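You operate a simulated robot arm through the tools that you are given. There is no shell and no other tool.

Carry out the task below with a simulated robot arm. There is one attempt and no reset: what you move stays moved.

JOB
Put things in order on the top of the steel bench. At the end: the silver block from the top of the steel bench stands where the green torque key stood; the blue eyepiece from the top of the steel bench stands where the silver block stood; the blue felt pad from the top of the steel bench stands on top of the brown carton (marked "SWABS"); the green torque key from the top of the steel bench is on the black grade plate; whatever was shut is shut again. Leave all else as you found it, and nothing knocked over.

The check looks at the end state, three seconds after you hand in, the way a careful person would. Anything else that was tipped, shoved, dropped, spilled or broken makes it a failure.

ROBOT AND FRAMES
A 6-joint arm with a two-finger parallel gripper, fixed in place. Base frame: the origin is at the foot of the arm, x ahead of it, y to its left, z up; the work surface is at about z = 0. Units: m, rad, N and s.
With the tool pointing down near the work surface it reaches from about 0.16 to 0.42 m from the base axis. Its first joint turns from -1.152 to 1.152 rad. Payload 1.57 kg.
The TCP is the grasp point between the finger pads, 0.03 m short of the fingertips. In the tool frame z runs along the fingers and y along their closing line. Largest opening 0.08 m; finger width 0.017, thickness 0.012; the body of the gripper, 0.04 by 0.082 m, starts 0.08 m behind the TCP.
Orientation is that of the tool frame in the base frame, as a unit quaternion [x, y, z, w]. With the fingers straight down and closing along the base's y, the tool's x points along the base's -x, its y along +y and its z along -z.

CONTROLS
- The arm moves only by the tool nudge_tool. Its argument "targets" is a list of rows, each a list of 7 numbers: the finger opening in m, from 0 to 0.08, then the shift along the base's x, y, z in m, then the turn, a rotation vector about the base's x, y, z in rad. In form: [[hand, tx, ty, tz, wx, wy, wz], ...]. A call has 1 to 20 rows; each row is the pose to reach, as a shift and turn from the pose commanded when the call began. A row lasts 0.2 s, in which the tool goes at most 0.05 m and 0.15 rad; a call with a longer step from one row to the next is refused whole, and so is a gripper value outside its range. A pose out of reach is approached as far as the arm can. The call stops where the force on the tool passes 40 N (or 10 N more than at its start, if that is more) or the arm is blocked; 0.2 s more then pass. The fingers move at their own pace (about 0.153 m/s each) and stop on an object; they squeeze with about 43 N. The grip force told is the motor's: it shows also when the fingers shut on nothing. Time passes only in rows, and 0.2 s behind the last, so rows that repeat a pose let the fingers close. It gives the time, the measured TCP pose, the force on the tool (base axes), the opening and the grip force at its end, in the units of the frame above (readings bear some noise), with the torque about the TCP (base axes, N m) and any sound that the robot's microphone picked up.
- Cameras (640 x 400 px; columns grow to the right, rows downward): "scene" is fixed at [0.038, -0.3333, 0.4323]; the picture's right is [0.86, -0.51, 0.00], its down [-0.32, -0.53, -0.79] and it looks along [0.40, 0.67, -0.62] (base axes); focal length 216 px, centre (320, 200). "wrist" rides on the gripper at [0.072, -0.007, -0.122] in the tool frame; the picture's right is [0.09, 1.00, 0.00], its down [-0.84, 0.08, -0.54] and it looks along [-0.54, 0.05, 0.84] (tool axes); focal length 238 px, centre (320, 200).
- capture(camera): a new picture of that camera. No time passes.
- pixel_to_xyz(camera, pixels): for up to 12 pixels [column, row] of the newest picture of that camera ("zoom" is the newest enlarged one), the place [x, y, z] in the base frame of the surface seen there, good to about 0.003 m, but the place of the scene camera against the robot may be out by one fixed shift of up to 0.025 m in any direction. No time passes.
- close_up(camera, box): a new picture of the part [left, top, right, bottom] of that camera's present view, enlarged. No time passes.
- finish_job(): hands the job in; it is judged then, once.

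Open the gripper and draw the arm clear of the work before you hand the job in, unless the task says otherwise.

The tools are called after ">>>" by a JSON object that holds its "name" and its "arguments". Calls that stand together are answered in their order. nudge_tool: Moves the arm, as the interface text tells. Its arguments: {"type":"object","properties":{"targets":{"type":"array","items":{"type":"array","items":{"type":"number"}}}},"required":["targets"]} The other tools are called the same way: capture (camera) takes a picture; pixel_to_xyz (camera, pixels) gives the place of the surface under pixels of a picture; close_up (camera, box) takes an enlarged picture of a part of a camera's view; finish_job () hands the job in.

At the start:

```text
time: 0.0
tcp_pos: [0.2778, -0.0388, 0.2402]
ee_rot: [0.0, 1.0, 0.0, 0.001]
force: [0.5, 0.1, 0.1]
wrist_torque: [0.0, 0.01, 0.0]
grip_width: 0.08
grip_force: 0.1
```

scene: 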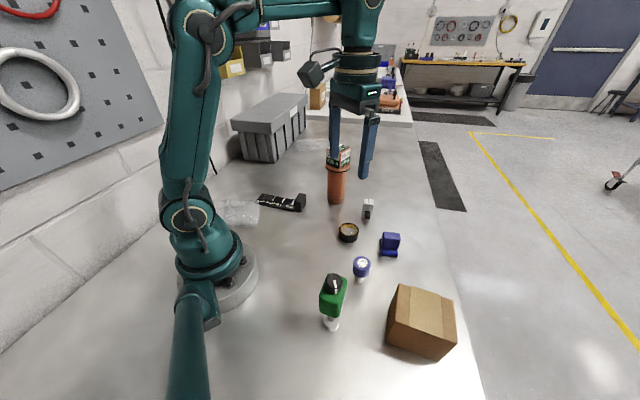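
wrist: 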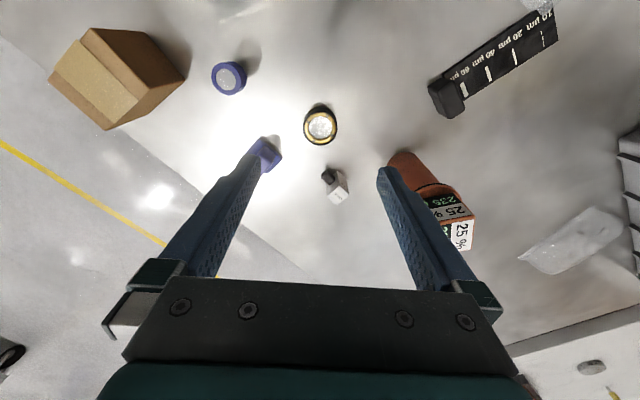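

The first pictures show a carton, a green item, a round blue item, a blue block, a dark round item, a silver item and an orange item. I take close-ups to identify each one.

>>> {"name": "close_up", "arguments": {"camera": "scene", "box": [300, 240, 480, 370]}}

>>> {"name": "close_up", "arguments": {"camera": "scene", "box": [210, 130, 410, 260]}}

>>> {"name": "close_up", "arguments": {"camera": "wrist", "box": [180, 40, 400, 220]}}

>>> {"name": "close_up", "arguments": {"camera": "wrist", "box": [380, 0, 640, 280]}}

```text
3.08 times, centred on (390, 305) of scene
```

zoom: 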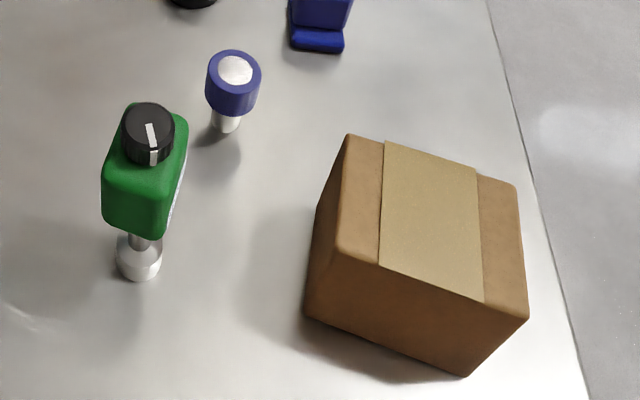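

```text
3.08 times, centred on (310, 195) of scene
```

zoom: 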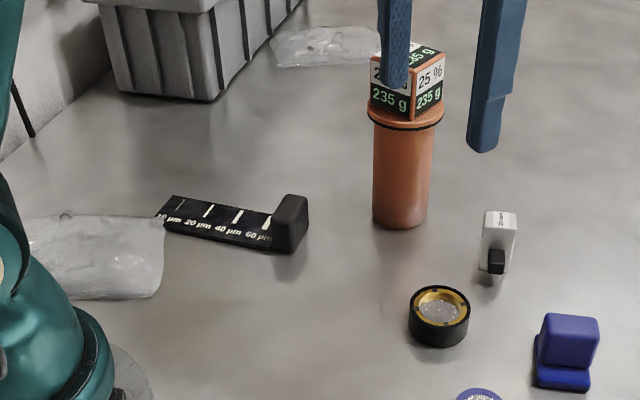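

```text
2.22 times, centred on (290, 130) of wrist
```

zoom: 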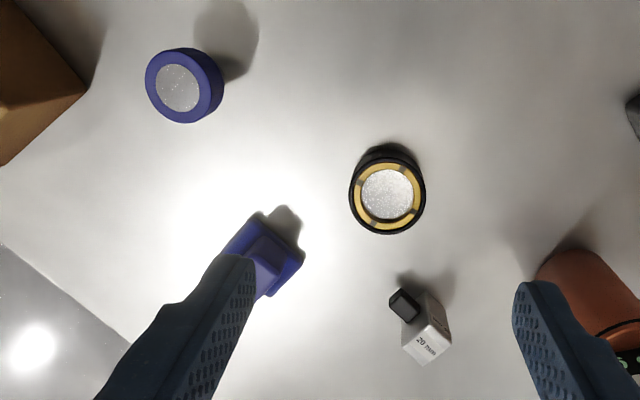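

```text
1.43 times, centred on (510, 140) of wrist
```

zoom: 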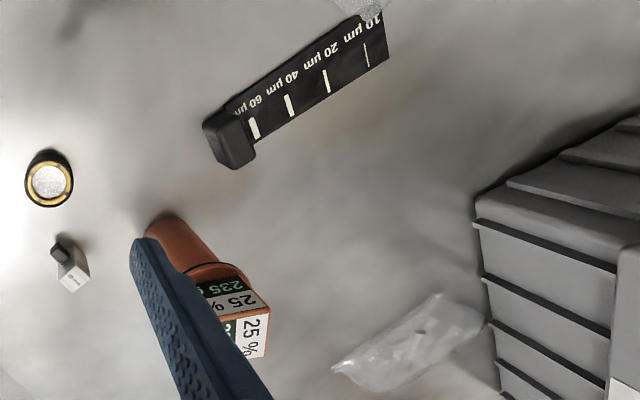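

I recognise a torque key (green, at 333,298 scene), eyepiece (blue round, 361,266), felt pad (blue block, 390,243), silver block (367,208) and the graduated black plate (282,202). Next I measure places with both cameras to find the scene offset.

>>> {"name": "pixel_to_xyz", "arguments": {"camera": "wrist", "pixels": [[229, 77], [320, 125], [338, 196], [328, 175], [262, 152], [447, 98], [490, 73], [540, 35], [120, 85], [97, 30], [460, 210], [400, 30]]}}

>>> {"name": "capture", "arguments": {"camera": "scene"}}

>>> {"name": "pixel_to_xyz", "arguments": {"camera": "scene", "pixels": [[361, 263], [348, 229], [368, 203], [366, 215], [391, 238], [300, 200], [280, 203], [265, 199], [333, 280], [331, 325], [423, 310], [388, 252]]}}

```text
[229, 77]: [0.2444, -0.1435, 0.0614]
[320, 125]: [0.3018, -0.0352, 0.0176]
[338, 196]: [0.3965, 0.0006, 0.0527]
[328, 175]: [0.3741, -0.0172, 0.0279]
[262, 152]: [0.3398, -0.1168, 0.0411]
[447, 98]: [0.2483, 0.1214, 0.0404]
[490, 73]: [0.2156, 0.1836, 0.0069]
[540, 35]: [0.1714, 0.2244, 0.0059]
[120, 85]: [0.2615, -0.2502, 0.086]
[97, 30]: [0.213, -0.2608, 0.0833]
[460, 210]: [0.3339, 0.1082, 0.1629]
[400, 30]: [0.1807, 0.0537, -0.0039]
```

```text
taken
```

scene: 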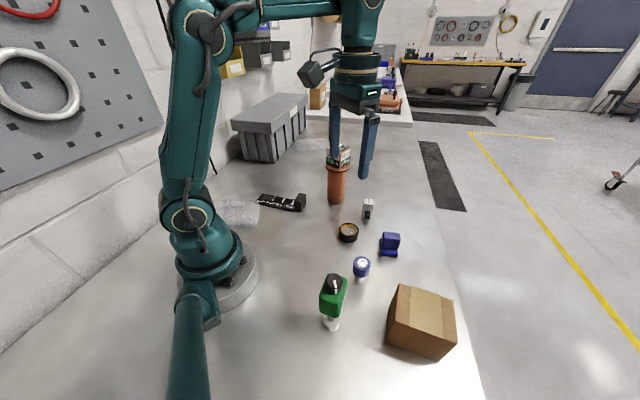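

```text
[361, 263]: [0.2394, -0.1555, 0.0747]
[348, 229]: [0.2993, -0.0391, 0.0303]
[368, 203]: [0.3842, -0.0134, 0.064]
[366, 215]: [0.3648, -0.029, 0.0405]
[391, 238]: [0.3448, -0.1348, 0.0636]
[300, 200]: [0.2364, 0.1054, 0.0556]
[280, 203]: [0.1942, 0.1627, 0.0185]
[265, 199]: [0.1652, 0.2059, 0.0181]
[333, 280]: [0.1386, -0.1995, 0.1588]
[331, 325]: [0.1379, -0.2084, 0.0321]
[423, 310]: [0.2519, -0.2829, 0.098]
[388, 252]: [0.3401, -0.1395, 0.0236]
```

Comparing the two cameras, the scene readings are off by about (-0.006, -0.012, +0.013). I check the background carton for markings and then move the arm toward the key for a wrist view.

>>> {"name": "close_up", "arguments": {"camera": "scene", "box": [280, 60, 420, 140]}}

>>> {"name": "close_up", "arguments": {"camera": "wrist", "box": [30, 10, 200, 150]}}

>>> {"name": "nudge_tool", "arguments": {"targets": [[0.08, -0.01, -0.02, 0.02, 0, 0, -0.12], [0.08, -0.02, -0.04, 0.04, 0, 0, -0.24], [0.08, -0.03, -0.07, 0.05, 0, 0, -0.36], [0.08, -0.04, -0.1, 0.06, 0, 0, -0.48], [0.08, -0.05, -0.12, 0.06, 0, 0, -0.6], [0.08, -0.06, -0.14, 0.06, 0, 0, -0.72], [0.08, -0.07, -0.155, 0.06, 0, 0, -0.84], [0.08, -0.08, -0.17, 0.06, 0, 0, -0.93], [0.08, -0.08, -0.17, 0.06, 0, 0, -0.93]]}}

>>> {"name": "capture", "arguments": {"camera": "wrist"}}

>>> {"name": "capture", "arguments": {"camera": "scene"}}

```text
4.57 times, centred on (350, 100) of scene
```

zoom: 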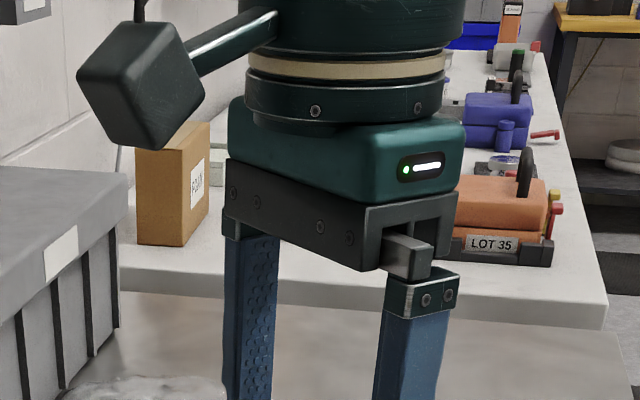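

```text
2.86 times, centred on (115, 80) of wrist
```

zoom: 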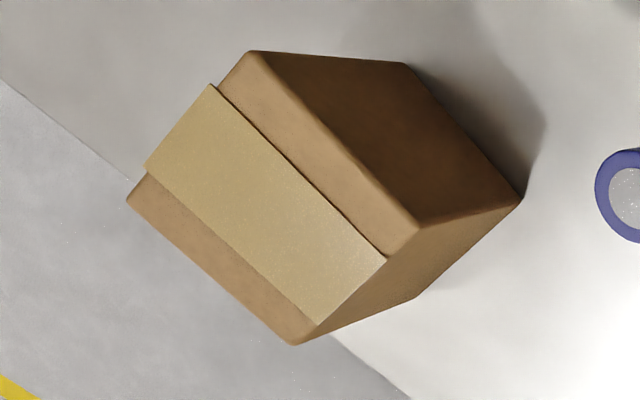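

```text
time: 2.0
tcp_pos: [0.1945, -0.2066, 0.2913]
ee_rot: [0.449, 0.893, -0.001, 0.002]
force: [0.0, 0.4, -0.1]
wrist_torque: [-0.05, 0.01, -0.03]
grip_width: 0.08
grip_force: 0.0
out of reach, approached as far as the arm can: row 4, 5, 6, 7, 8, 9
```

```text
taken
```

wrist: 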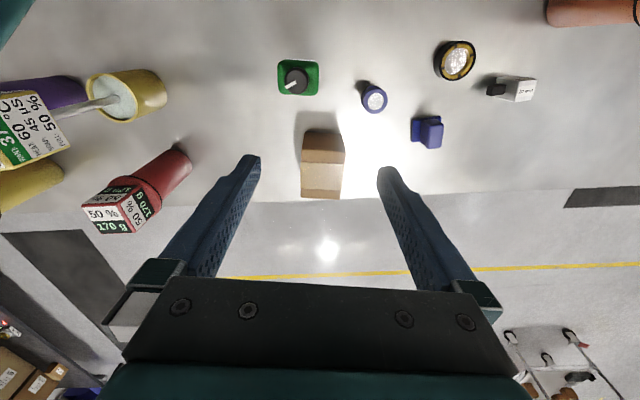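

```text
taken
```

scene: 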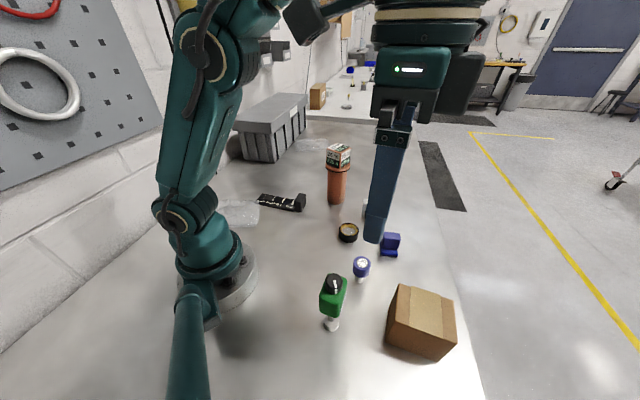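

The view now also shows a red stand and yellow cups on the left. I enlarge the key, the carton and the neighbours.

>>> {"name": "close_up", "arguments": {"camera": "wrist", "box": [250, 30, 400, 210]}}

>>> {"name": "close_up", "arguments": {"camera": "wrist", "box": [0, 40, 220, 240]}}

>>> {"name": "close_up", "arguments": {"camera": "wrist", "box": [350, 20, 560, 170]}}

>>> {"name": "pixel_to_xyz", "arguments": {"camera": "wrist", "pixels": [[298, 78], [285, 66], [311, 66], [283, 91], [315, 92], [375, 100], [307, 133], [340, 133], [305, 160], [341, 162], [426, 125], [517, 88]]}}

```text
2.22 times, centred on (325, 120) of wrist
```

zoom: 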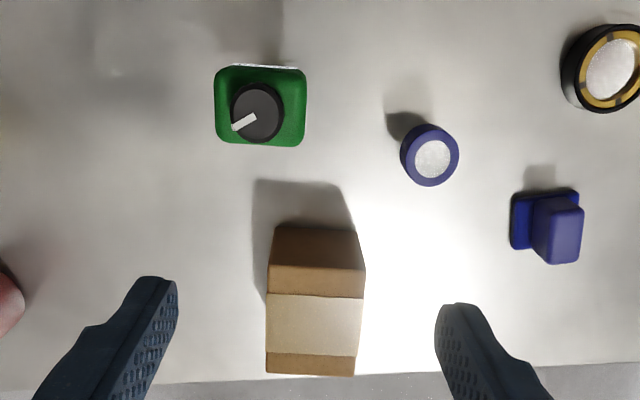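

```text
2.00 times, centred on (110, 140) of wrist
```

zoom: 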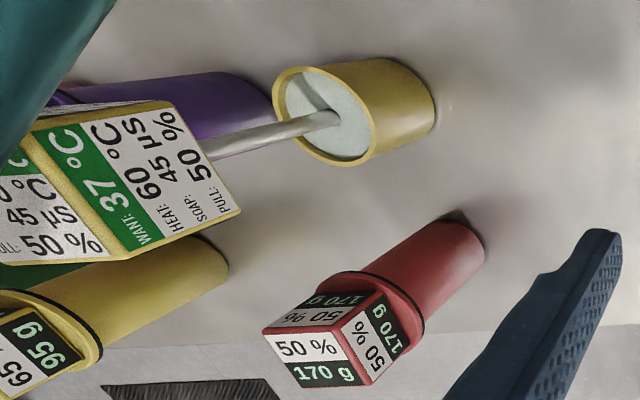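

```text
2.67 times, centred on (455, 95) of wrist
```

zoom: 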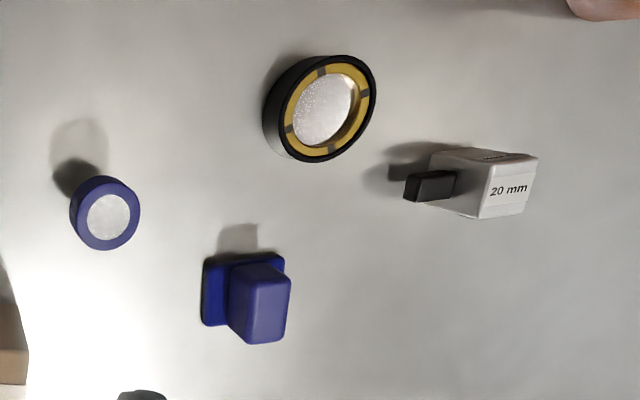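

```text
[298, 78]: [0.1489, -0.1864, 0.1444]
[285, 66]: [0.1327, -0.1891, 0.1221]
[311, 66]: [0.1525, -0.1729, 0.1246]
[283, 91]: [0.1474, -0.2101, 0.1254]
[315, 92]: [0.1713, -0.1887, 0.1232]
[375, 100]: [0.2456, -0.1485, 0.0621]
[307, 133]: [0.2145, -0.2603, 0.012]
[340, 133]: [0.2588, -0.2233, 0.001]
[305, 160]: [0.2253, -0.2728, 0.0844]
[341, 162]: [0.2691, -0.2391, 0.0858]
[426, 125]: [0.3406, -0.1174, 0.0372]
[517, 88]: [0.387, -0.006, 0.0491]
```

The key's green body is near (0.151, -0.190) with its top at z≈0.123, and its sides line up with the tool's current yaw. I read the key's body height and tip position with the scene camera.

>>> {"name": "close_up", "arguments": {"camera": "scene", "box": [300, 260, 380, 340]}}

>>> {"name": "pixel_to_xyz", "arguments": {"camera": "scene", "pixels": [[334, 313], [322, 308], [334, 297], [342, 305], [346, 285], [332, 318], [331, 327], [325, 325], [338, 323], [361, 280], [360, 277], [361, 270]]}}

```text
5.00 times, centred on (340, 300) of scene
```

zoom: 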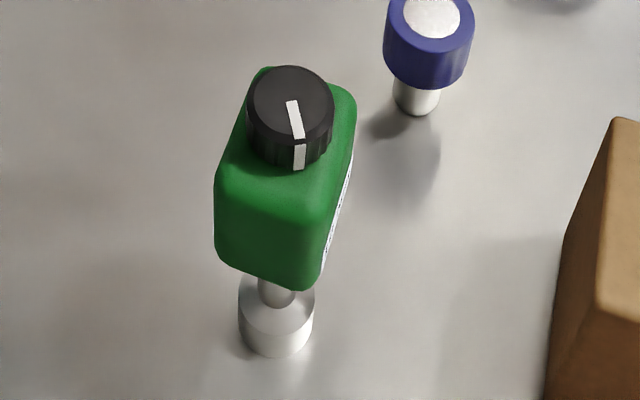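

```text
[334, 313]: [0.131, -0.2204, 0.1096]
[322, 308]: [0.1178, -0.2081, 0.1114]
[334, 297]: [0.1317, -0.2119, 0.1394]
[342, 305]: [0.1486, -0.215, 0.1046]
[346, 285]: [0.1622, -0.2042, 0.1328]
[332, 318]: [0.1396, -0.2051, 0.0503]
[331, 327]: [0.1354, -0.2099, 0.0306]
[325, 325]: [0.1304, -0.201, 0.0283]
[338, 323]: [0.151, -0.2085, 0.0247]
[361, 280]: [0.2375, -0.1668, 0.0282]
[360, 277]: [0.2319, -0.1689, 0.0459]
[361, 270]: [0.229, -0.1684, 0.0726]
```

The key's foot is near (0.149, -0.188), and the green body spans z≈0.088 to 0.124. I move above it first, staying high enough to clear the knob at 0.144, and check the pose.

>>> {"name": "nudge_tool", "arguments": {"targets": [[0.08, -0.012, 0.005, -0.03, 0, 0, 0], [0.08, -0.024, 0.01, -0.06, 0, 0, 0], [0.08, -0.036, 0.015, -0.08, 0, 0, 0], [0.08, -0.048, 0.02, -0.09, 0, 0, 0], [0.08, -0.048, 0.02, -0.09, 0, 0, 0]]}}

>>> {"name": "capture", "arguments": {"camera": "wrist"}}

>>> {"name": "capture", "arguments": {"camera": "scene"}}

```text
time: 3.2
tcp_pos: [0.1463, -0.1856, 0.2034]
ee_rot: [0.448, 0.894, 0.0, 0.001]
force: [-0.5, 0.7, -0.1]
wrist_torque: [0.01, -0.04, -0.01]
grip_width: 0.0801
grip_force: 0.0
```

```text
taken
```

wrist: 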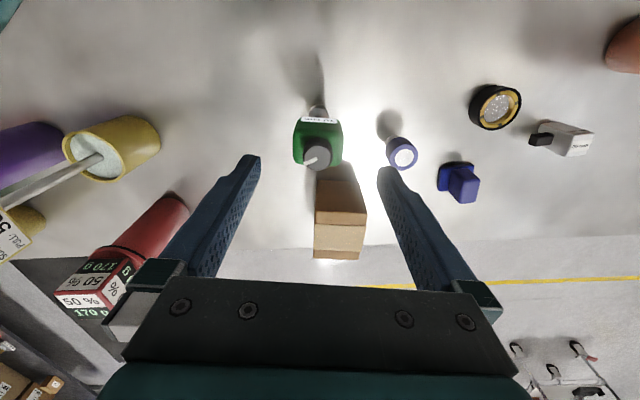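

```text
taken
```

scene: 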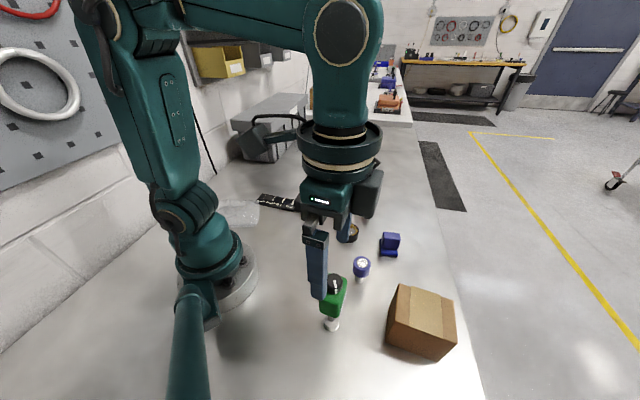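

The TCP is at (0.146, -0.186, 0.203), directly above the key seen at (318,143). I enlarge it and measure it again.

>>> {"name": "close_up", "arguments": {"camera": "wrist", "box": [270, 90, 370, 180]}}

>>> {"name": "pixel_to_xyz", "arguments": {"camera": "wrist", "pixels": [[318, 155], [319, 129], [317, 113], [310, 113], [325, 113], [295, 129], [342, 129], [296, 145], [340, 145], [318, 121], [303, 121], [334, 121]]}}

```text
4.44 times, centred on (320, 135) of wrist
```

zoom: 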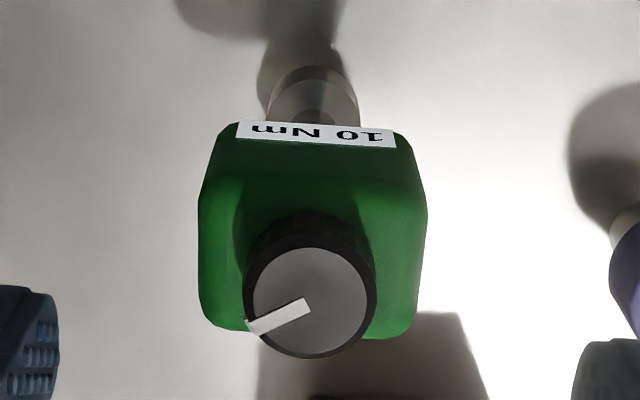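

```text
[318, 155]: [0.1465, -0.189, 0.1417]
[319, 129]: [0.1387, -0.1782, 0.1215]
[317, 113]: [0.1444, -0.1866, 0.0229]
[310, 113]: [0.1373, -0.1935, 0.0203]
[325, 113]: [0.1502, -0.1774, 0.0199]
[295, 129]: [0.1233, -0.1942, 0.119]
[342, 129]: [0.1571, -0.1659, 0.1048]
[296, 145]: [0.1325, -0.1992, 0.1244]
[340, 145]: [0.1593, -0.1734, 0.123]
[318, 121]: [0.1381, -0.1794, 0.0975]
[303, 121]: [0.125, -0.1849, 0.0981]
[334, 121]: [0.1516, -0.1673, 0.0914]
```

The body is about 0.042 wide along the closing line and aligned with it (label "10 Nm"). I lower to z≈0.105 around the body without closing yet.

>>> {"name": "nudge_tool", "arguments": {"targets": [[0.08, 0.001, -0.0025, -0.025, 0, 0, 0], [0.08, 0.001, -0.0025, -0.05, 0, 0, 0], [0.08, 0.001, -0.0025, -0.075, 0, 0, 0], [0.08, 0.001, -0.0025, -0.097, 0, 0, 0], [0.08, 0.001, -0.0025, -0.097, 0, 0, 0]]}}

>>> {"name": "capture", "arguments": {"camera": "wrist"}}

>>> {"name": "capture", "arguments": {"camera": "scene"}}

```text
time: 4.4
tcp_pos: [0.1459, -0.188, 0.1052]
ee_rot: [0.449, 0.894, 0.0, 0.0]
force: [-0.8, -0.2, 0.3]
wrist_torque: [-0.01, 0.01, 0.05]
grip_width: 0.08
grip_force: 0.1
```

```text
taken
```

wrist: 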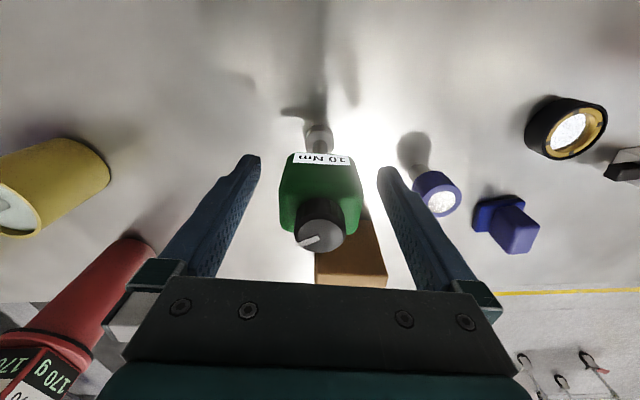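

```text
taken
```

scene: 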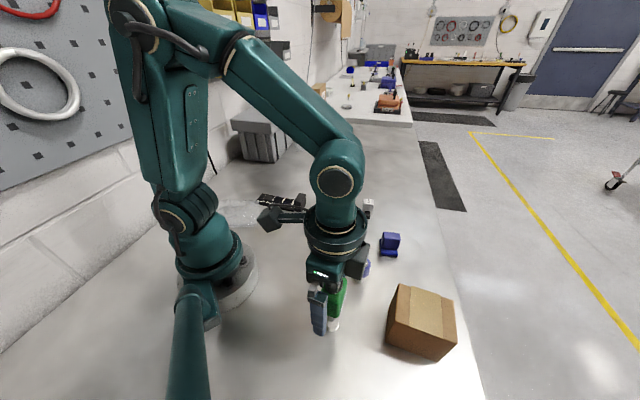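

The body is centred between the fingers (columns 280–362 between 258 and 378). I close the gripper and then lift slightly.

>>> {"name": "nudge_tool", "arguments": {"targets": [[0.06, 0, 0, 0, 0, 0, 0], [0.03, 0, 0, 0, 0, 0, 0], [0.02, 0, 0, 0, 0, 0, 0], [0.02, 0, 0, 0, 0, 0, 0], [0.02, 0, 0, 0, 0, 0, 0], [0.02, 0, 0, 0.02, 0, 0, 0], [0.02, 0, 0, 0.02, 0, 0, 0]]}}

>>> {"name": "capture", "arguments": {"camera": "wrist"}}

>>> {"name": "capture", "arguments": {"camera": "scene"}}

```text
time: 6.0
tcp_pos: [0.1463, -0.1891, 0.126]
ee_rot: [0.448, 0.894, 0.0, 0.0]
force: [-0.2, -0.2, -3.1]
wrist_torque: [-0.01, 0.0, 0.0]
grip_width: 0.0459
grip_force: 43.1
```

```text
taken
```

wrist: 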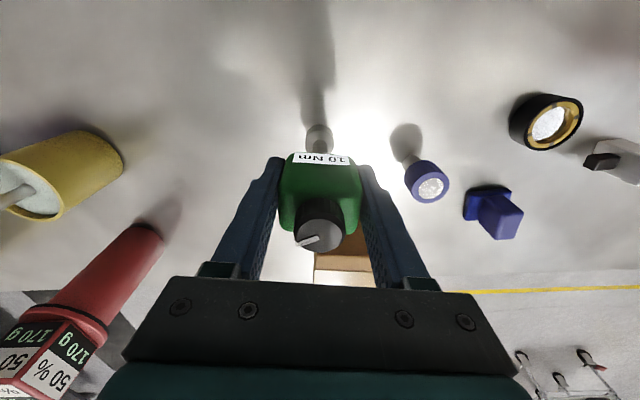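

```text
taken
```

scene: 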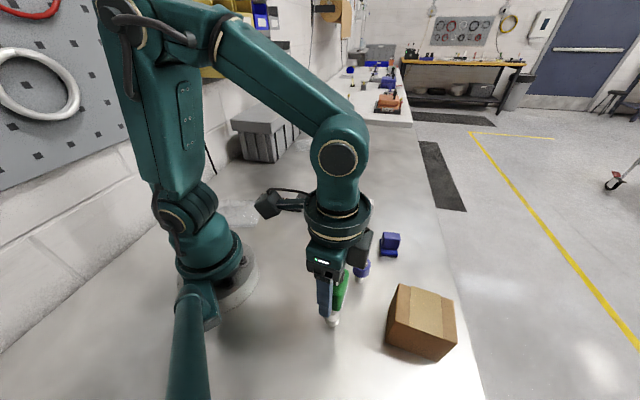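

The key is lifted (46 mm grip, about 3 N). I raise it to about z 0.235 and swing around the base to above the black plate.

>>> {"name": "nudge_tool", "arguments": {"targets": [[0.02, 0, 0, 0.04, 0, 0, 0], [0.02, 0, 0, 0.08, 0, 0, 0], [0.02, 0, 0, 0.11, 0, 0, 0], [0.02, 0.0258, 0.0232, 0.11, 0, 0, 0.145], [0.02, 0.0479, 0.0498, 0.11, 0, 0, 0.29], [0.02, 0.066, 0.0794, 0.11, 0, 0, 0.435], [0.02, 0.0796, 0.1112, 0.11, 0, 0, 0.58], [0.02, 0.0885, 0.1447, 0.11, 0, 0, 0.725], [0.02, 0.0925, 0.1791, 0.11, 0, 0, 0.87], [0.02, 0.0914, 0.2137, 0.11, 0, 0, 1.015], [0.02, 0.0854, 0.2478, 0.11, 0, 0, 1.16], [0.02, 0.0745, 0.2806, 0.11, 0, 0, 1.305], [0.02, 0.0589, 0.3116, 0.11, 0, 0, 1.45], [0.02, 0.0391, 0.34, 0.11, 0, 0, 1.595], [0.02, 0.0391, 0.34, 0.11, 0, 0, 1.595]]}}

>>> {"name": "capture", "arguments": {"camera": "wrist"}}

>>> {"name": "capture", "arguments": {"camera": "scene"}}

```text
time: 9.2
tcp_pos: [0.1869, 0.1534, 0.2351]
ee_rot: [-0.327, 0.945, 0.0, -0.001]
force: [-0.3, -0.3, -2.0]
wrist_torque: [0.0, -0.02, 0.02]
grip_width: 0.0458
grip_force: 42.6
```

```text
taken
```

wrist: 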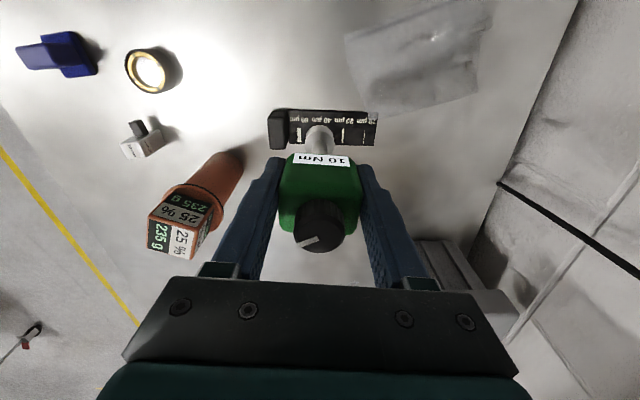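

```text
taken
```

scene: 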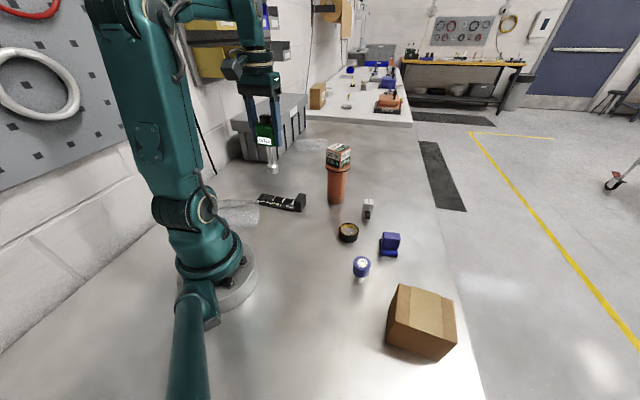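

The plate is in view at rows 110–147. I enlarge it and measure its corners and the key's foot.

>>> {"name": "close_up", "arguments": {"camera": "wrist", "box": [250, 90, 400, 180]}}

>>> {"name": "pixel_to_xyz", "arguments": {"camera": "wrist", "pixels": [[288, 113], [289, 143], [374, 115], [372, 144], [278, 128], [272, 148], [281, 148], [345, 143], [355, 128], [297, 120], [319, 145], [319, 130]]}}

>>> {"name": "pixel_to_xyz", "arguments": {"camera": "scene", "pixels": [[298, 195], [303, 206], [292, 209], [258, 203], [263, 194], [295, 193], [272, 205], [285, 202], [272, 166], [272, 172], [268, 172], [277, 172]]}}

```text
4.27 times, centred on (325, 135) of wrist
```

zoom: 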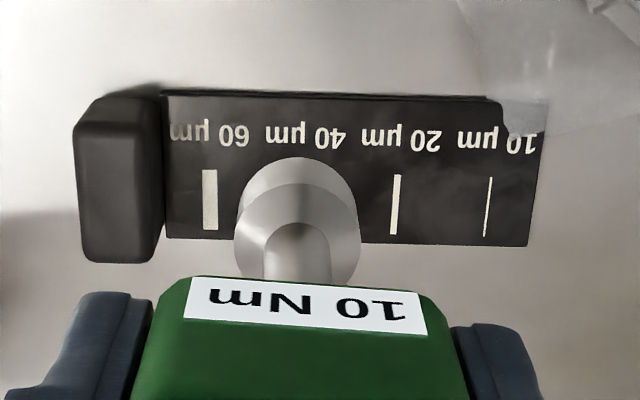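

```text
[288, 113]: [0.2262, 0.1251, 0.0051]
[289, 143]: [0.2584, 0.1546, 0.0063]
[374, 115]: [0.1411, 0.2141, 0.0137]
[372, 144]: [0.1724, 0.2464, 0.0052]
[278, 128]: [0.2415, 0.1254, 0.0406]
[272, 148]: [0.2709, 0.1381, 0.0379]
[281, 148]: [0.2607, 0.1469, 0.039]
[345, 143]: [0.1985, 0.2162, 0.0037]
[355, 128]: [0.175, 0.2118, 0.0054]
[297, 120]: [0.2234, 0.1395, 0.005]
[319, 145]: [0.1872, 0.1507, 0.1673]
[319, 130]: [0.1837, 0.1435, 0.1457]
```

```text
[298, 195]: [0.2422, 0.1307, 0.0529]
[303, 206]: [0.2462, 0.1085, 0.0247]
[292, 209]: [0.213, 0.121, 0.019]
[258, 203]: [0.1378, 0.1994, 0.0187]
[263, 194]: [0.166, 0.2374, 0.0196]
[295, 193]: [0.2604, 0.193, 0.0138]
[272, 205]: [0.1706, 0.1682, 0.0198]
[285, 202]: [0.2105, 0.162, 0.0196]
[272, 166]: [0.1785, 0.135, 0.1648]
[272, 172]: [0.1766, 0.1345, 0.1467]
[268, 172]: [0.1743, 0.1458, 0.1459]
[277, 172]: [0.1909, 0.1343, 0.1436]
```

The foot sits right under the TCP, and the clear plate area centres near (0.206, 0.178), with its top at z≈0.005. Before lowering I check how close the grey tote and orange stand are.

>>> {"name": "pixel_to_xyz", "arguments": {"camera": "wrist", "pixels": [[430, 245], [450, 265], [420, 250], [470, 300], [190, 215], [205, 180], [215, 160], [235, 155]]}}

>>> {"name": "nudge_tool", "arguments": {"targets": [[0.02, 0.01, 0.012, -0.02, 0, 0, 0], [0.02, 0.0191, 0.0236, -0.04, 0, 0, 0.03], [0.02, 0.0191, 0.0236, -0.07, 0, 0, 0.05], [0.02, 0.0191, 0.0236, -0.09, 0, 0, 0.05], [0.02, 0.0191, 0.0236, -0.105, 0, 0, 0.05], [0.02, 0.0191, 0.0236, -0.105, 0, 0, 0.05]]}}

>>> {"name": "capture", "arguments": {"camera": "wrist"}}

>>> {"name": "capture", "arguments": {"camera": "scene"}}

>>> {"name": "close_up", "arguments": {"camera": "scene", "box": [230, 140, 340, 230]}}

>>> {"name": "close_up", "arguments": {"camera": "wrist", "box": [250, 70, 400, 180]}}

```text
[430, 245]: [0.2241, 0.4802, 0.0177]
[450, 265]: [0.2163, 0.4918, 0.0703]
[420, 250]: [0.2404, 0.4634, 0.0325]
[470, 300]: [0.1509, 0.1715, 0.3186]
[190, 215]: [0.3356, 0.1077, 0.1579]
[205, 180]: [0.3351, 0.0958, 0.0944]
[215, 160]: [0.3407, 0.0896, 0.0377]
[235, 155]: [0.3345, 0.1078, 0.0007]
```

```text
time: 10.6
tcp_pos: [0.2054, 0.1762, 0.1305]
ee_rot: [-0.35, 0.937, 0.0, 0.0]
force: [-0.2, 0.5, -3.1]
wrist_torque: [0.01, 0.0, 0.01]
grip_width: 0.0457
grip_force: 43.3
```

```text
taken
```

wrist: 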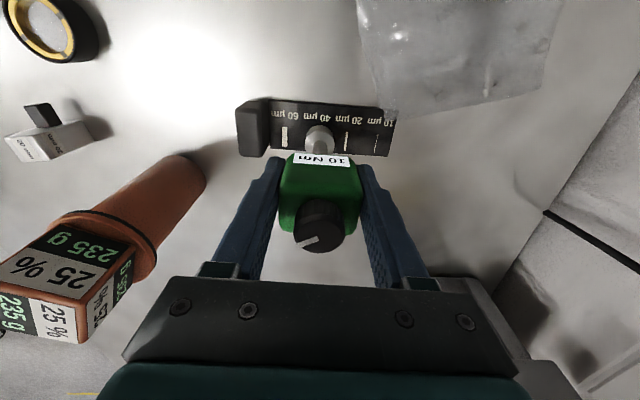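

```text
taken
```

scene: 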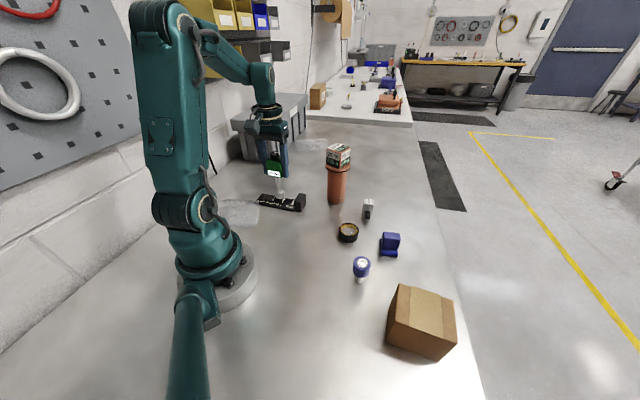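

```text
4.44 times, centred on (285, 185) of scene
```

zoom: 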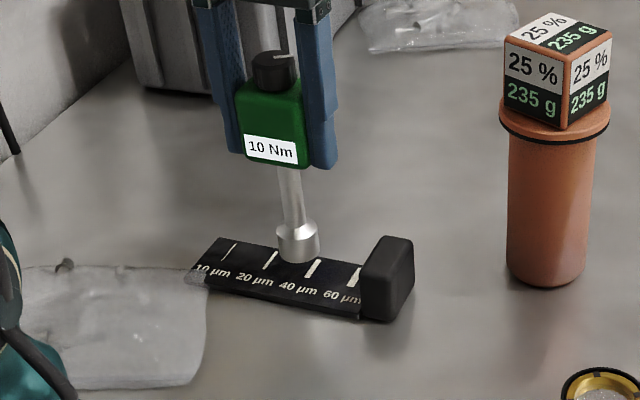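

```text
3.64 times, centred on (325, 125) of wrist
```

zoom: 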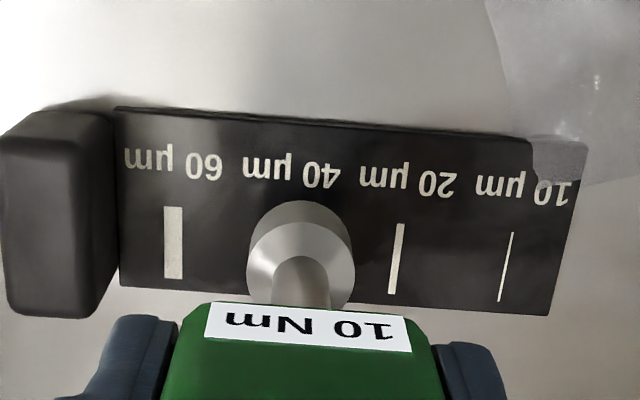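

The foot hovers about 2 cm above the plate near the 40 µm mark. I re-measure the plate's edges and foot from this closer view before the final descent.

>>> {"name": "pixel_to_xyz", "arguments": {"camera": "wrist", "pixels": [[284, 104], [284, 146], [308, 104], [390, 112], [380, 154], [350, 150], [340, 106], [272, 102], [272, 148], [319, 128], [306, 138], [333, 138]]}}

>>> {"name": "pixel_to_xyz", "arguments": {"camera": "scene", "pixels": [[276, 197], [288, 197], [282, 199], [268, 194], [303, 195], [294, 211], [262, 204]]}}

```text
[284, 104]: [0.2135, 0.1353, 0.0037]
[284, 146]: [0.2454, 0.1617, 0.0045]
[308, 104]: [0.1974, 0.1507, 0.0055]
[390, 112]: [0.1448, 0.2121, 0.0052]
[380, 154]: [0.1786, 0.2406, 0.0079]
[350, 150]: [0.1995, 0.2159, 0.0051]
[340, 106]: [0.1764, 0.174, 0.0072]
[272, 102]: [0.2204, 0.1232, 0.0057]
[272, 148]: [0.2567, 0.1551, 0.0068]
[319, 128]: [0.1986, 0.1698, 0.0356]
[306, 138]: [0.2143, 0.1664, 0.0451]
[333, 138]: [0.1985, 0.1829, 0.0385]
```

```text
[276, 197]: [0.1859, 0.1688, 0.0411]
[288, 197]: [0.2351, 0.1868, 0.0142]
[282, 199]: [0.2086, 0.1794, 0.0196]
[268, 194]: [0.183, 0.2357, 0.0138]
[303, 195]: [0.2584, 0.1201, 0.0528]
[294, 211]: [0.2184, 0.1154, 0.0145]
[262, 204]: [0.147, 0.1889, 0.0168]
```

The foot is centred across the plate (about 21 mm into a 41 mm width). I lower in small steps until contact is felt.

>>> {"name": "nudge_tool", "arguments": {"targets": [[0.02, 0, 0, -0.008, 0, 0, 0], [0.02, 0, 0, -0.014, 0, 0, 0], [0.02, 0, 0, -0.017, 0, 0, 0], [0.02, 0, 0, -0.019, 0, 0, 0], [0.02, 0, 0, -0.019, 0, 0, 0]]}}

```text
time: 11.8
tcp_pos: [0.207, 0.1753, 0.1125]
ee_rot: [-0.35, 0.937, -0.001, 0.0]
force: [1.2, -0.1, -2.7]
wrist_torque: [-0.02, 0.01, 0.01]
grip_width: 0.0459
grip_force: 43.1
```

No contact yet at z 0.1125, as the force still shows only the key's weight. I step down by 1 mm increments.

>>> {"name": "nudge_tool", "arguments": {"targets": [[0.02, 0, 0, -0.001, 0, 0, 0], [0.02, 0, 0, -0.001, 0, 0, 0]]}}

>>> {"name": "nudge_tool", "arguments": {"targets": [[0.02, 0, 0, -0.001, 0, 0, 0], [0.02, 0, 0, -0.001, 0, 0, 0]]}}

>>> {"name": "close_up", "arguments": {"camera": "scene", "box": [230, 140, 340, 230]}}

```text
time: 12.4
tcp_pos: [0.2059, 0.1759, 0.1118]
ee_rot: [-0.35, 0.937, 0.0, 0.0]
force: [0.3, -0.5, -3.5]
wrist_torque: [0.01, 0.0, -0.02]
grip_width: 0.0455
grip_force: 43.2
```

```text
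time: 13.0
tcp_pos: [0.2064, 0.1762, 0.11]
ee_rot: [-0.35, 0.937, 0.0, 0.0]
force: [-3.9, -1.7, 15.0]
wrist_torque: [-0.15, 0.36, 0.02]
grip_width: 0.0458
grip_force: 42.8
```

```text
4.44 times, centred on (285, 185) of scene
```

zoom: 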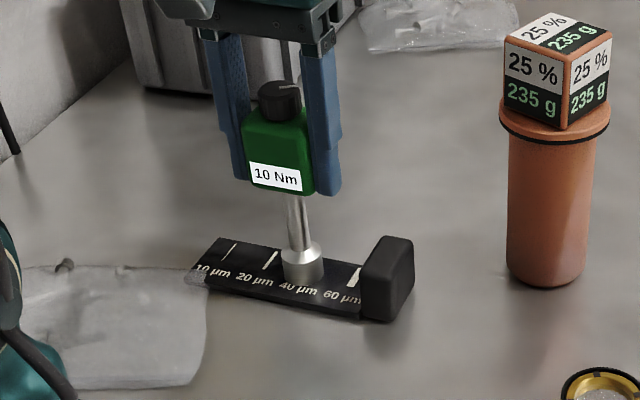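

Contact is made (15 N) and the foot stands on the plate. I ease up half a millimetre and open the fingers gradually.

>>> {"name": "nudge_tool", "arguments": {"targets": [[0.02, 0, 0, 0.0007, 0, 0, 0], [0.05, 0, 0, 0.0007, 0, 0, 0], [0.06, 0, 0, 0.0007, 0, 0, 0], [0.08, 0, 0, 0.0007, 0, 0, 0], [0.08, 0, 0, 0.0007, 0, 0, 0]]}}

>>> {"name": "close_up", "arguments": {"camera": "scene", "box": [230, 140, 340, 230]}}

>>> {"name": "capture", "arguments": {"camera": "wrist"}}

```text
time: 14.2
tcp_pos: [0.2052, 0.1755, 0.1115]
ee_rot: [-0.35, 0.937, 0.001, 0.0]
force: [-0.3, 0.2, -0.1]
wrist_torque: [-0.01, 0.0, 0.01]
grip_width: 0.0801
grip_force: 0.1
```

```text
4.44 times, centred on (285, 185) of scene
```

zoom: 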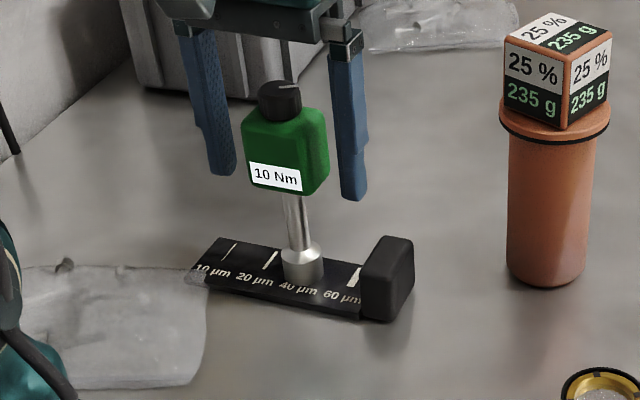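

```text
taken
```

wrist: 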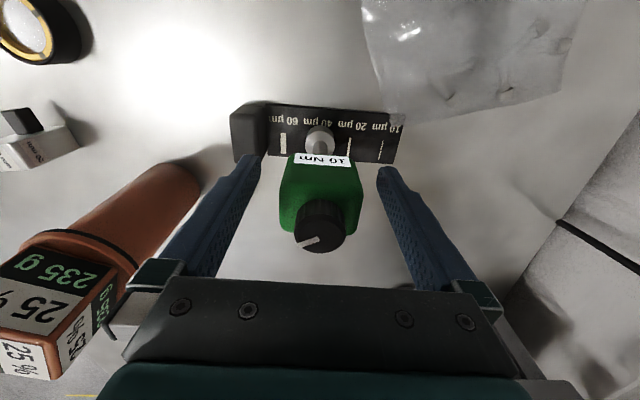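

The key stands free on the plate. I lift straight up, then swing back to centre to look at the silver block.

>>> {"name": "nudge_tool", "arguments": {"targets": [[0.08, 0, 0, 0.03, 0, 0, 0], [0.08, 0, 0, 0.06, 0, 0, 0], [0.08, 0, 0, 0.1, 0, 0, 0], [0.08, 0, 0, 0.14, 0, 0, 0], [0.08, 0.0224, -0.0304, 0.14, 0, 0, -0.14], [0.08, 0.0405, -0.0635, 0.14, 0, 0, -0.28], [0.08, 0.0537, -0.0989, 0.14, 0, 0, -0.42], [0.08, 0.0619, -0.1358, 0.14, 0, 0, -0.56], [0.08, 0.0648, -0.1735, 0.14, 0, 0, -0.7], [0.08, 0.085, -0.1755, 0.12, 0, 0, -0.715], [0.08, 0.1048, -0.1755, 0.1, 0, 0, -0.715], [0.08, 0.1048, -0.1755, 0.1, 0, 0, -0.715]]}}

>>> {"name": "capture", "arguments": {"camera": "wrist"}}

>>> {"name": "capture", "arguments": {"camera": "scene"}}

```text
time: 16.8
tcp_pos: [0.3143, -0.0009, 0.2104]
ee_rot: [0.002, 1.0, 0.0, 0.0]
force: [-0.4, 0.2, 0.5]
wrist_torque: [0.01, -0.01, 0.01]
grip_width: 0.0802
grip_force: 0.1
```

```text
taken
```

wrist: 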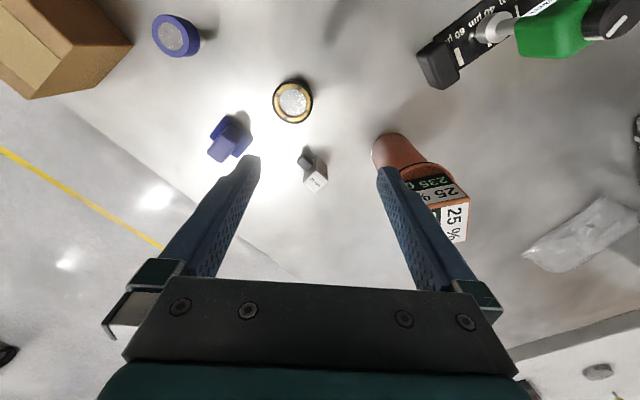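

```text
taken
```

scene: 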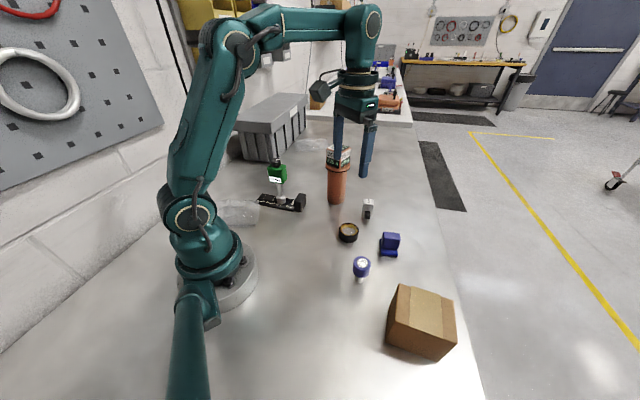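

The silver block is at wrist (314,172). I enlarge it from both cameras to see how it stands and get its corners.

>>> {"name": "close_up", "arguments": {"camera": "wrist", "box": [280, 130, 350, 205]}}

>>> {"name": "close_up", "arguments": {"camera": "scene", "box": [340, 180, 400, 230]}}

>>> {"name": "pixel_to_xyz", "arguments": {"camera": "wrist", "pixels": [[315, 182], [306, 180], [314, 173], [326, 179], [318, 191], [303, 162], [310, 168], [305, 155], [318, 160], [321, 166]]}}

>>> {"name": "pixel_to_xyz", "arguments": {"camera": "scene", "pixels": [[369, 201], [363, 200], [374, 200], [364, 210], [373, 210], [366, 214], [372, 216], [363, 216], [367, 210]]}}

```text
5.33 times, centred on (315, 168) of wrist
```

zoom: 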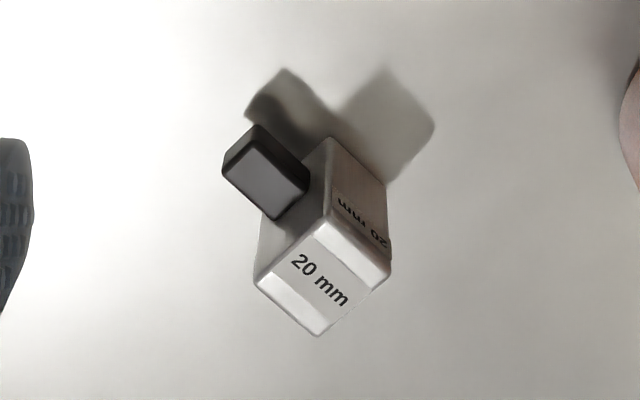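

```text
8.00 times, centred on (370, 205) of scene
```

zoom: 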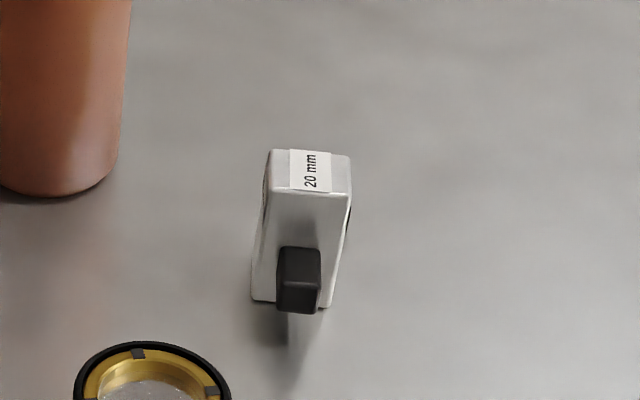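

```text
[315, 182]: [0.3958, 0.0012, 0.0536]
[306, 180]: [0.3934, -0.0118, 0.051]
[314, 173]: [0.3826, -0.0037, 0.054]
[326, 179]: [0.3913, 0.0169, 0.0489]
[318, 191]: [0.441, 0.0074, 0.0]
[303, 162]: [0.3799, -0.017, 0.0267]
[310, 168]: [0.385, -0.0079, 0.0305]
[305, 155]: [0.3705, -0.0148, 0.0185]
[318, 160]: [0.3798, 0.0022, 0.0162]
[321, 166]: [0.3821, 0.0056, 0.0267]
```

```text
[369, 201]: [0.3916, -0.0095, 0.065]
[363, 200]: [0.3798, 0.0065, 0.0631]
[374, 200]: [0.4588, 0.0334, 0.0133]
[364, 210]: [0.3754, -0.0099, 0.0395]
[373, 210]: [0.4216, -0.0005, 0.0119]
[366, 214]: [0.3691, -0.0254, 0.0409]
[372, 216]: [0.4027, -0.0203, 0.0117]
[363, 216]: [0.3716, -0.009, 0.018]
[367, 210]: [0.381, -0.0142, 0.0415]
```

The block's cross-section comes out at about 22 by 26 mm, centred near (0.395, 0.000) and turned, with the black nub on its (-0.61,-0.79) face. I turn the tool 0.91 rad so the fingers close on the two nub-free faces, and move above it.

>>> {"name": "nudge_tool", "arguments": {"targets": [[0.08, 0.012, 0, 0, 0, 0, 0.13], [0.08, 0.024, 0, 0, 0, 0, 0.26], [0.08, 0.036, 0, -0.01, 0, 0, 0.39], [0.08, 0.048, 0, -0.02, 0, 0, 0.52], [0.08, 0.06, 0, -0.03, 0, 0, 0.65], [0.08, 0.072, 0, -0.05, 0, 0, 0.78], [0.08, 0.0804, 0.0007, -0.07, 0, 0, 0.91], [0.08, 0.0804, 0.0007, -0.08, 0, 0, 0.91], [0.08, 0.0804, 0.0007, -0.08, 0, 0, 0.91]]}}

>>> {"name": "capture", "arguments": {"camera": "wrist"}}

>>> {"name": "capture", "arguments": {"camera": "scene"}}

>>> {"name": "close_up", "arguments": {"camera": "wrist", "box": [240, 90, 400, 230]}}

```text
time: 18.8
tcp_pos: [0.3929, 0.0022, 0.132]
ee_rot: [-0.44, 0.898, 0.0, 0.0]
force: [0.1, -0.2, 0.6]
wrist_torque: [0.04, 0.0, 0.0]
grip_width: 0.0799
grip_force: 0.0
```

```text
taken
```

wrist: 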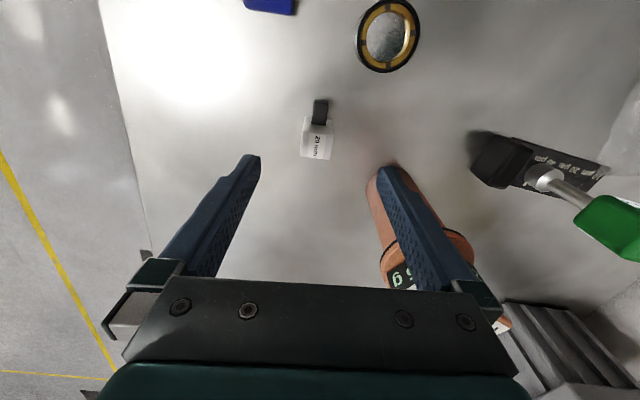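

```text
taken
```

scene: 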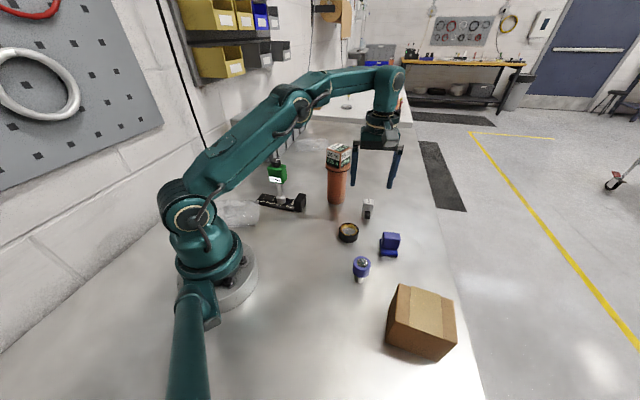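

```text
2.86 times, centred on (320, 160) of wrist
```

zoom: 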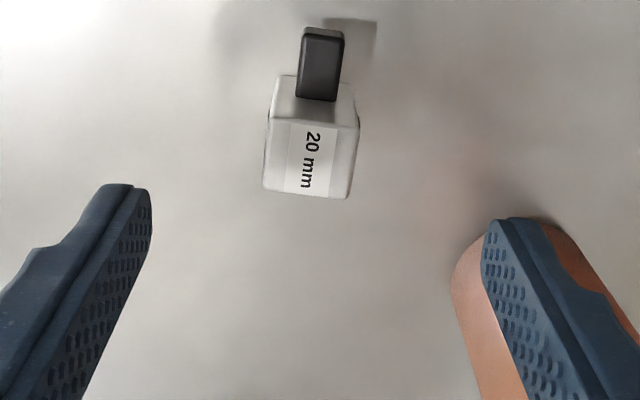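

The block is aligned and about 3 mm off centre along the closing line. I shift by (0.002,-0.002) and lower to z≈0.036.

>>> {"name": "nudge_tool", "arguments": {"targets": [[0.08, 0.0022, -0.0018, -0.02, 0, 0, 0], [0.08, 0.0022, -0.0018, -0.045, 0, 0, 0], [0.08, 0.0022, -0.0018, -0.07, 0, 0, 0], [0.08, 0.0022, -0.0018, -0.085, 0, 0, 0], [0.08, 0.0022, -0.0018, -0.095, 0, 0, 0], [0.08, 0.0022, -0.0018, -0.095, 0, 0, 0]]}}

>>> {"name": "capture", "arguments": {"camera": "wrist"}}

>>> {"name": "capture", "arguments": {"camera": "scene"}}

```text
time: 20.2
tcp_pos: [0.394, -0.0008, 0.0363]
ee_rot: [-0.439, 0.898, -0.001, 0.0]
force: [-0.3, -0.1, 0.3]
wrist_torque: [-0.02, 0.02, 0.02]
grip_width: 0.08
grip_force: 0.1
```

```text
taken
```

wrist: 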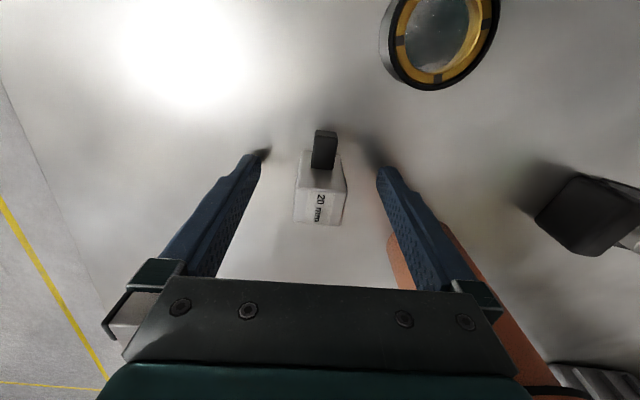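

```text
taken
```

scene: 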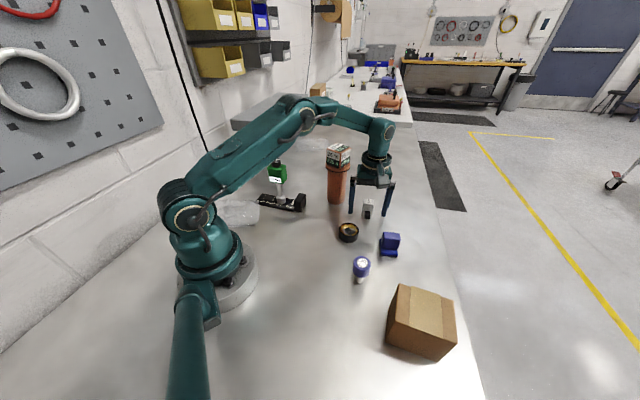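

The block is between the fingers (column 320, fingers at 260 and 378). I close and lift straight up a little.

>>> {"name": "nudge_tool", "arguments": {"targets": [[0.05, 0, 0, 0, 0, 0, 0], [0.03, 0, 0, 0, 0, 0, 0], [0.01, 0, 0, 0, 0, 0, 0], [0.01, 0, 0, 0, 0, 0, 0], [0.01, 0, 0, 0, 0, 0, 0], [0.01, 0, 0, 0.02, 0, 0, 0], [0.01, 0, 0, 0.02, 0, 0, 0]]}}

>>> {"name": "capture", "arguments": {"camera": "wrist"}}

>>> {"name": "capture", "arguments": {"camera": "scene"}}

```text
time: 21.8
tcp_pos: [0.3943, -0.0017, 0.0578]
ee_rot: [-0.439, 0.899, 0.0, 0.0]
force: [-0.1, 0.2, -1.8]
wrist_torque: [-0.02, -0.02, 0.0]
grip_width: 0.0277
grip_force: 37.8
```

```text
taken
```

wrist: 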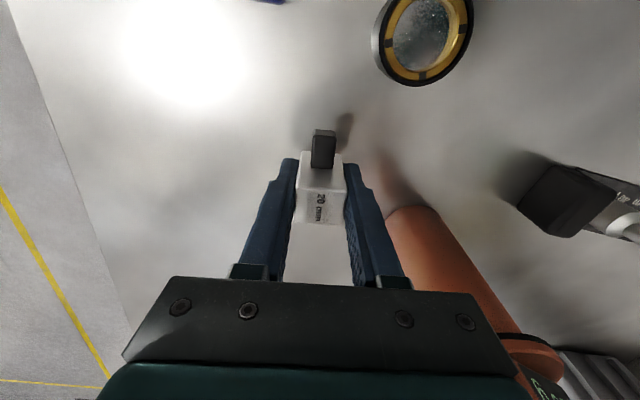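

```text
taken
```

scene: 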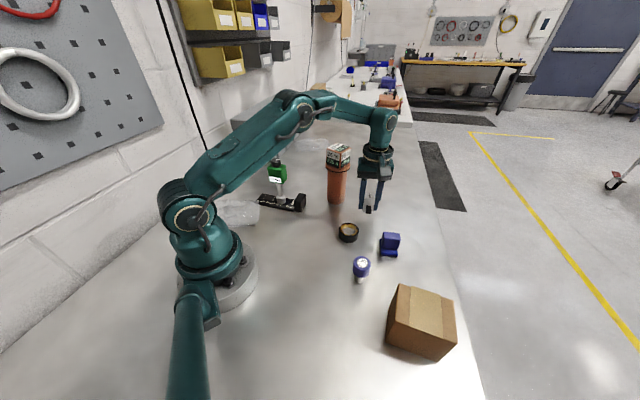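

The block is held (27.7 mm grip). I lift it to z≈0.19, retract and swing round to above the key's former spot at (0.147, -0.188).

>>> {"name": "nudge_tool", "arguments": {"targets": [[0.01, 0, 0, 0.045, 0, 0, 0], [0.01, 0, 0, 0.09, 0, 0, 0], [0.01, 0, 0, 0.13, 0, 0, 0], [0.01, -0.04, 0, 0.13, 0, 0, 0], [0.01, -0.08, 0, 0.13, 0, 0, 0], [0.01, -0.12, 0, 0.13, 0, 0, 0], [0.01, -0.1277, -0.0345, 0.13, 0, 0, -0.13], [0.01, -0.1394, -0.0672, 0.13, 0, 0, -0.26], [0.01, -0.155, -0.0975, 0.13, 0, 0, -0.39], [0.01, -0.1741, -0.125, 0.13, 0, 0, -0.52], [0.01, -0.1963, -0.1492, 0.13, 0, 0, -0.65], [0.01, -0.2208, -0.1699, 0.13, 0, 0, -0.78], [0.01, -0.247, -0.1866, 0.13, 0, 0, -0.911], [0.01, -0.247, -0.1866, 0.13, 0, 0, -0.911]]}}

>>> {"name": "capture", "arguments": {"camera": "wrist"}}

>>> {"name": "capture", "arguments": {"camera": "scene"}}

```text
time: 24.8
tcp_pos: [0.1461, -0.1882, 0.1866]
ee_rot: [0.002, 1.0, 0.0, 0.0]
force: [-0.3, 0.6, -1.2]
wrist_torque: [-0.01, 0.0, 0.03]
grip_width: 0.0278
grip_force: 38.2
out of reach, approached as far as the arm can: row 3
```

```text
taken
```

wrist: 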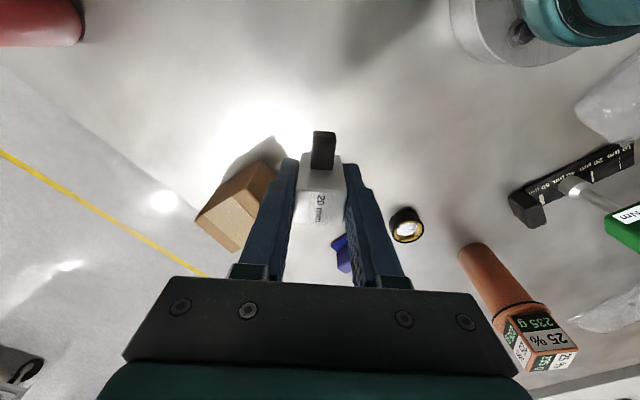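

```text
taken
```

scene: 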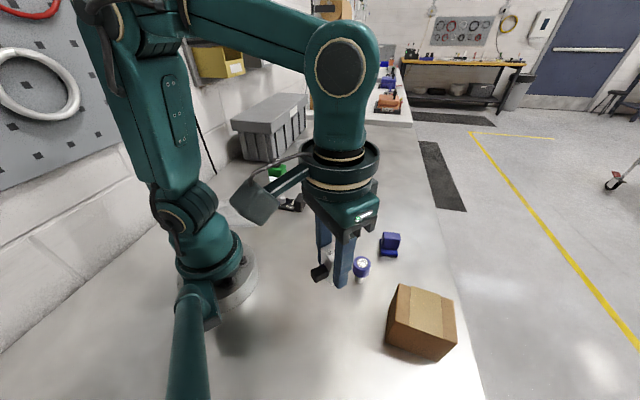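

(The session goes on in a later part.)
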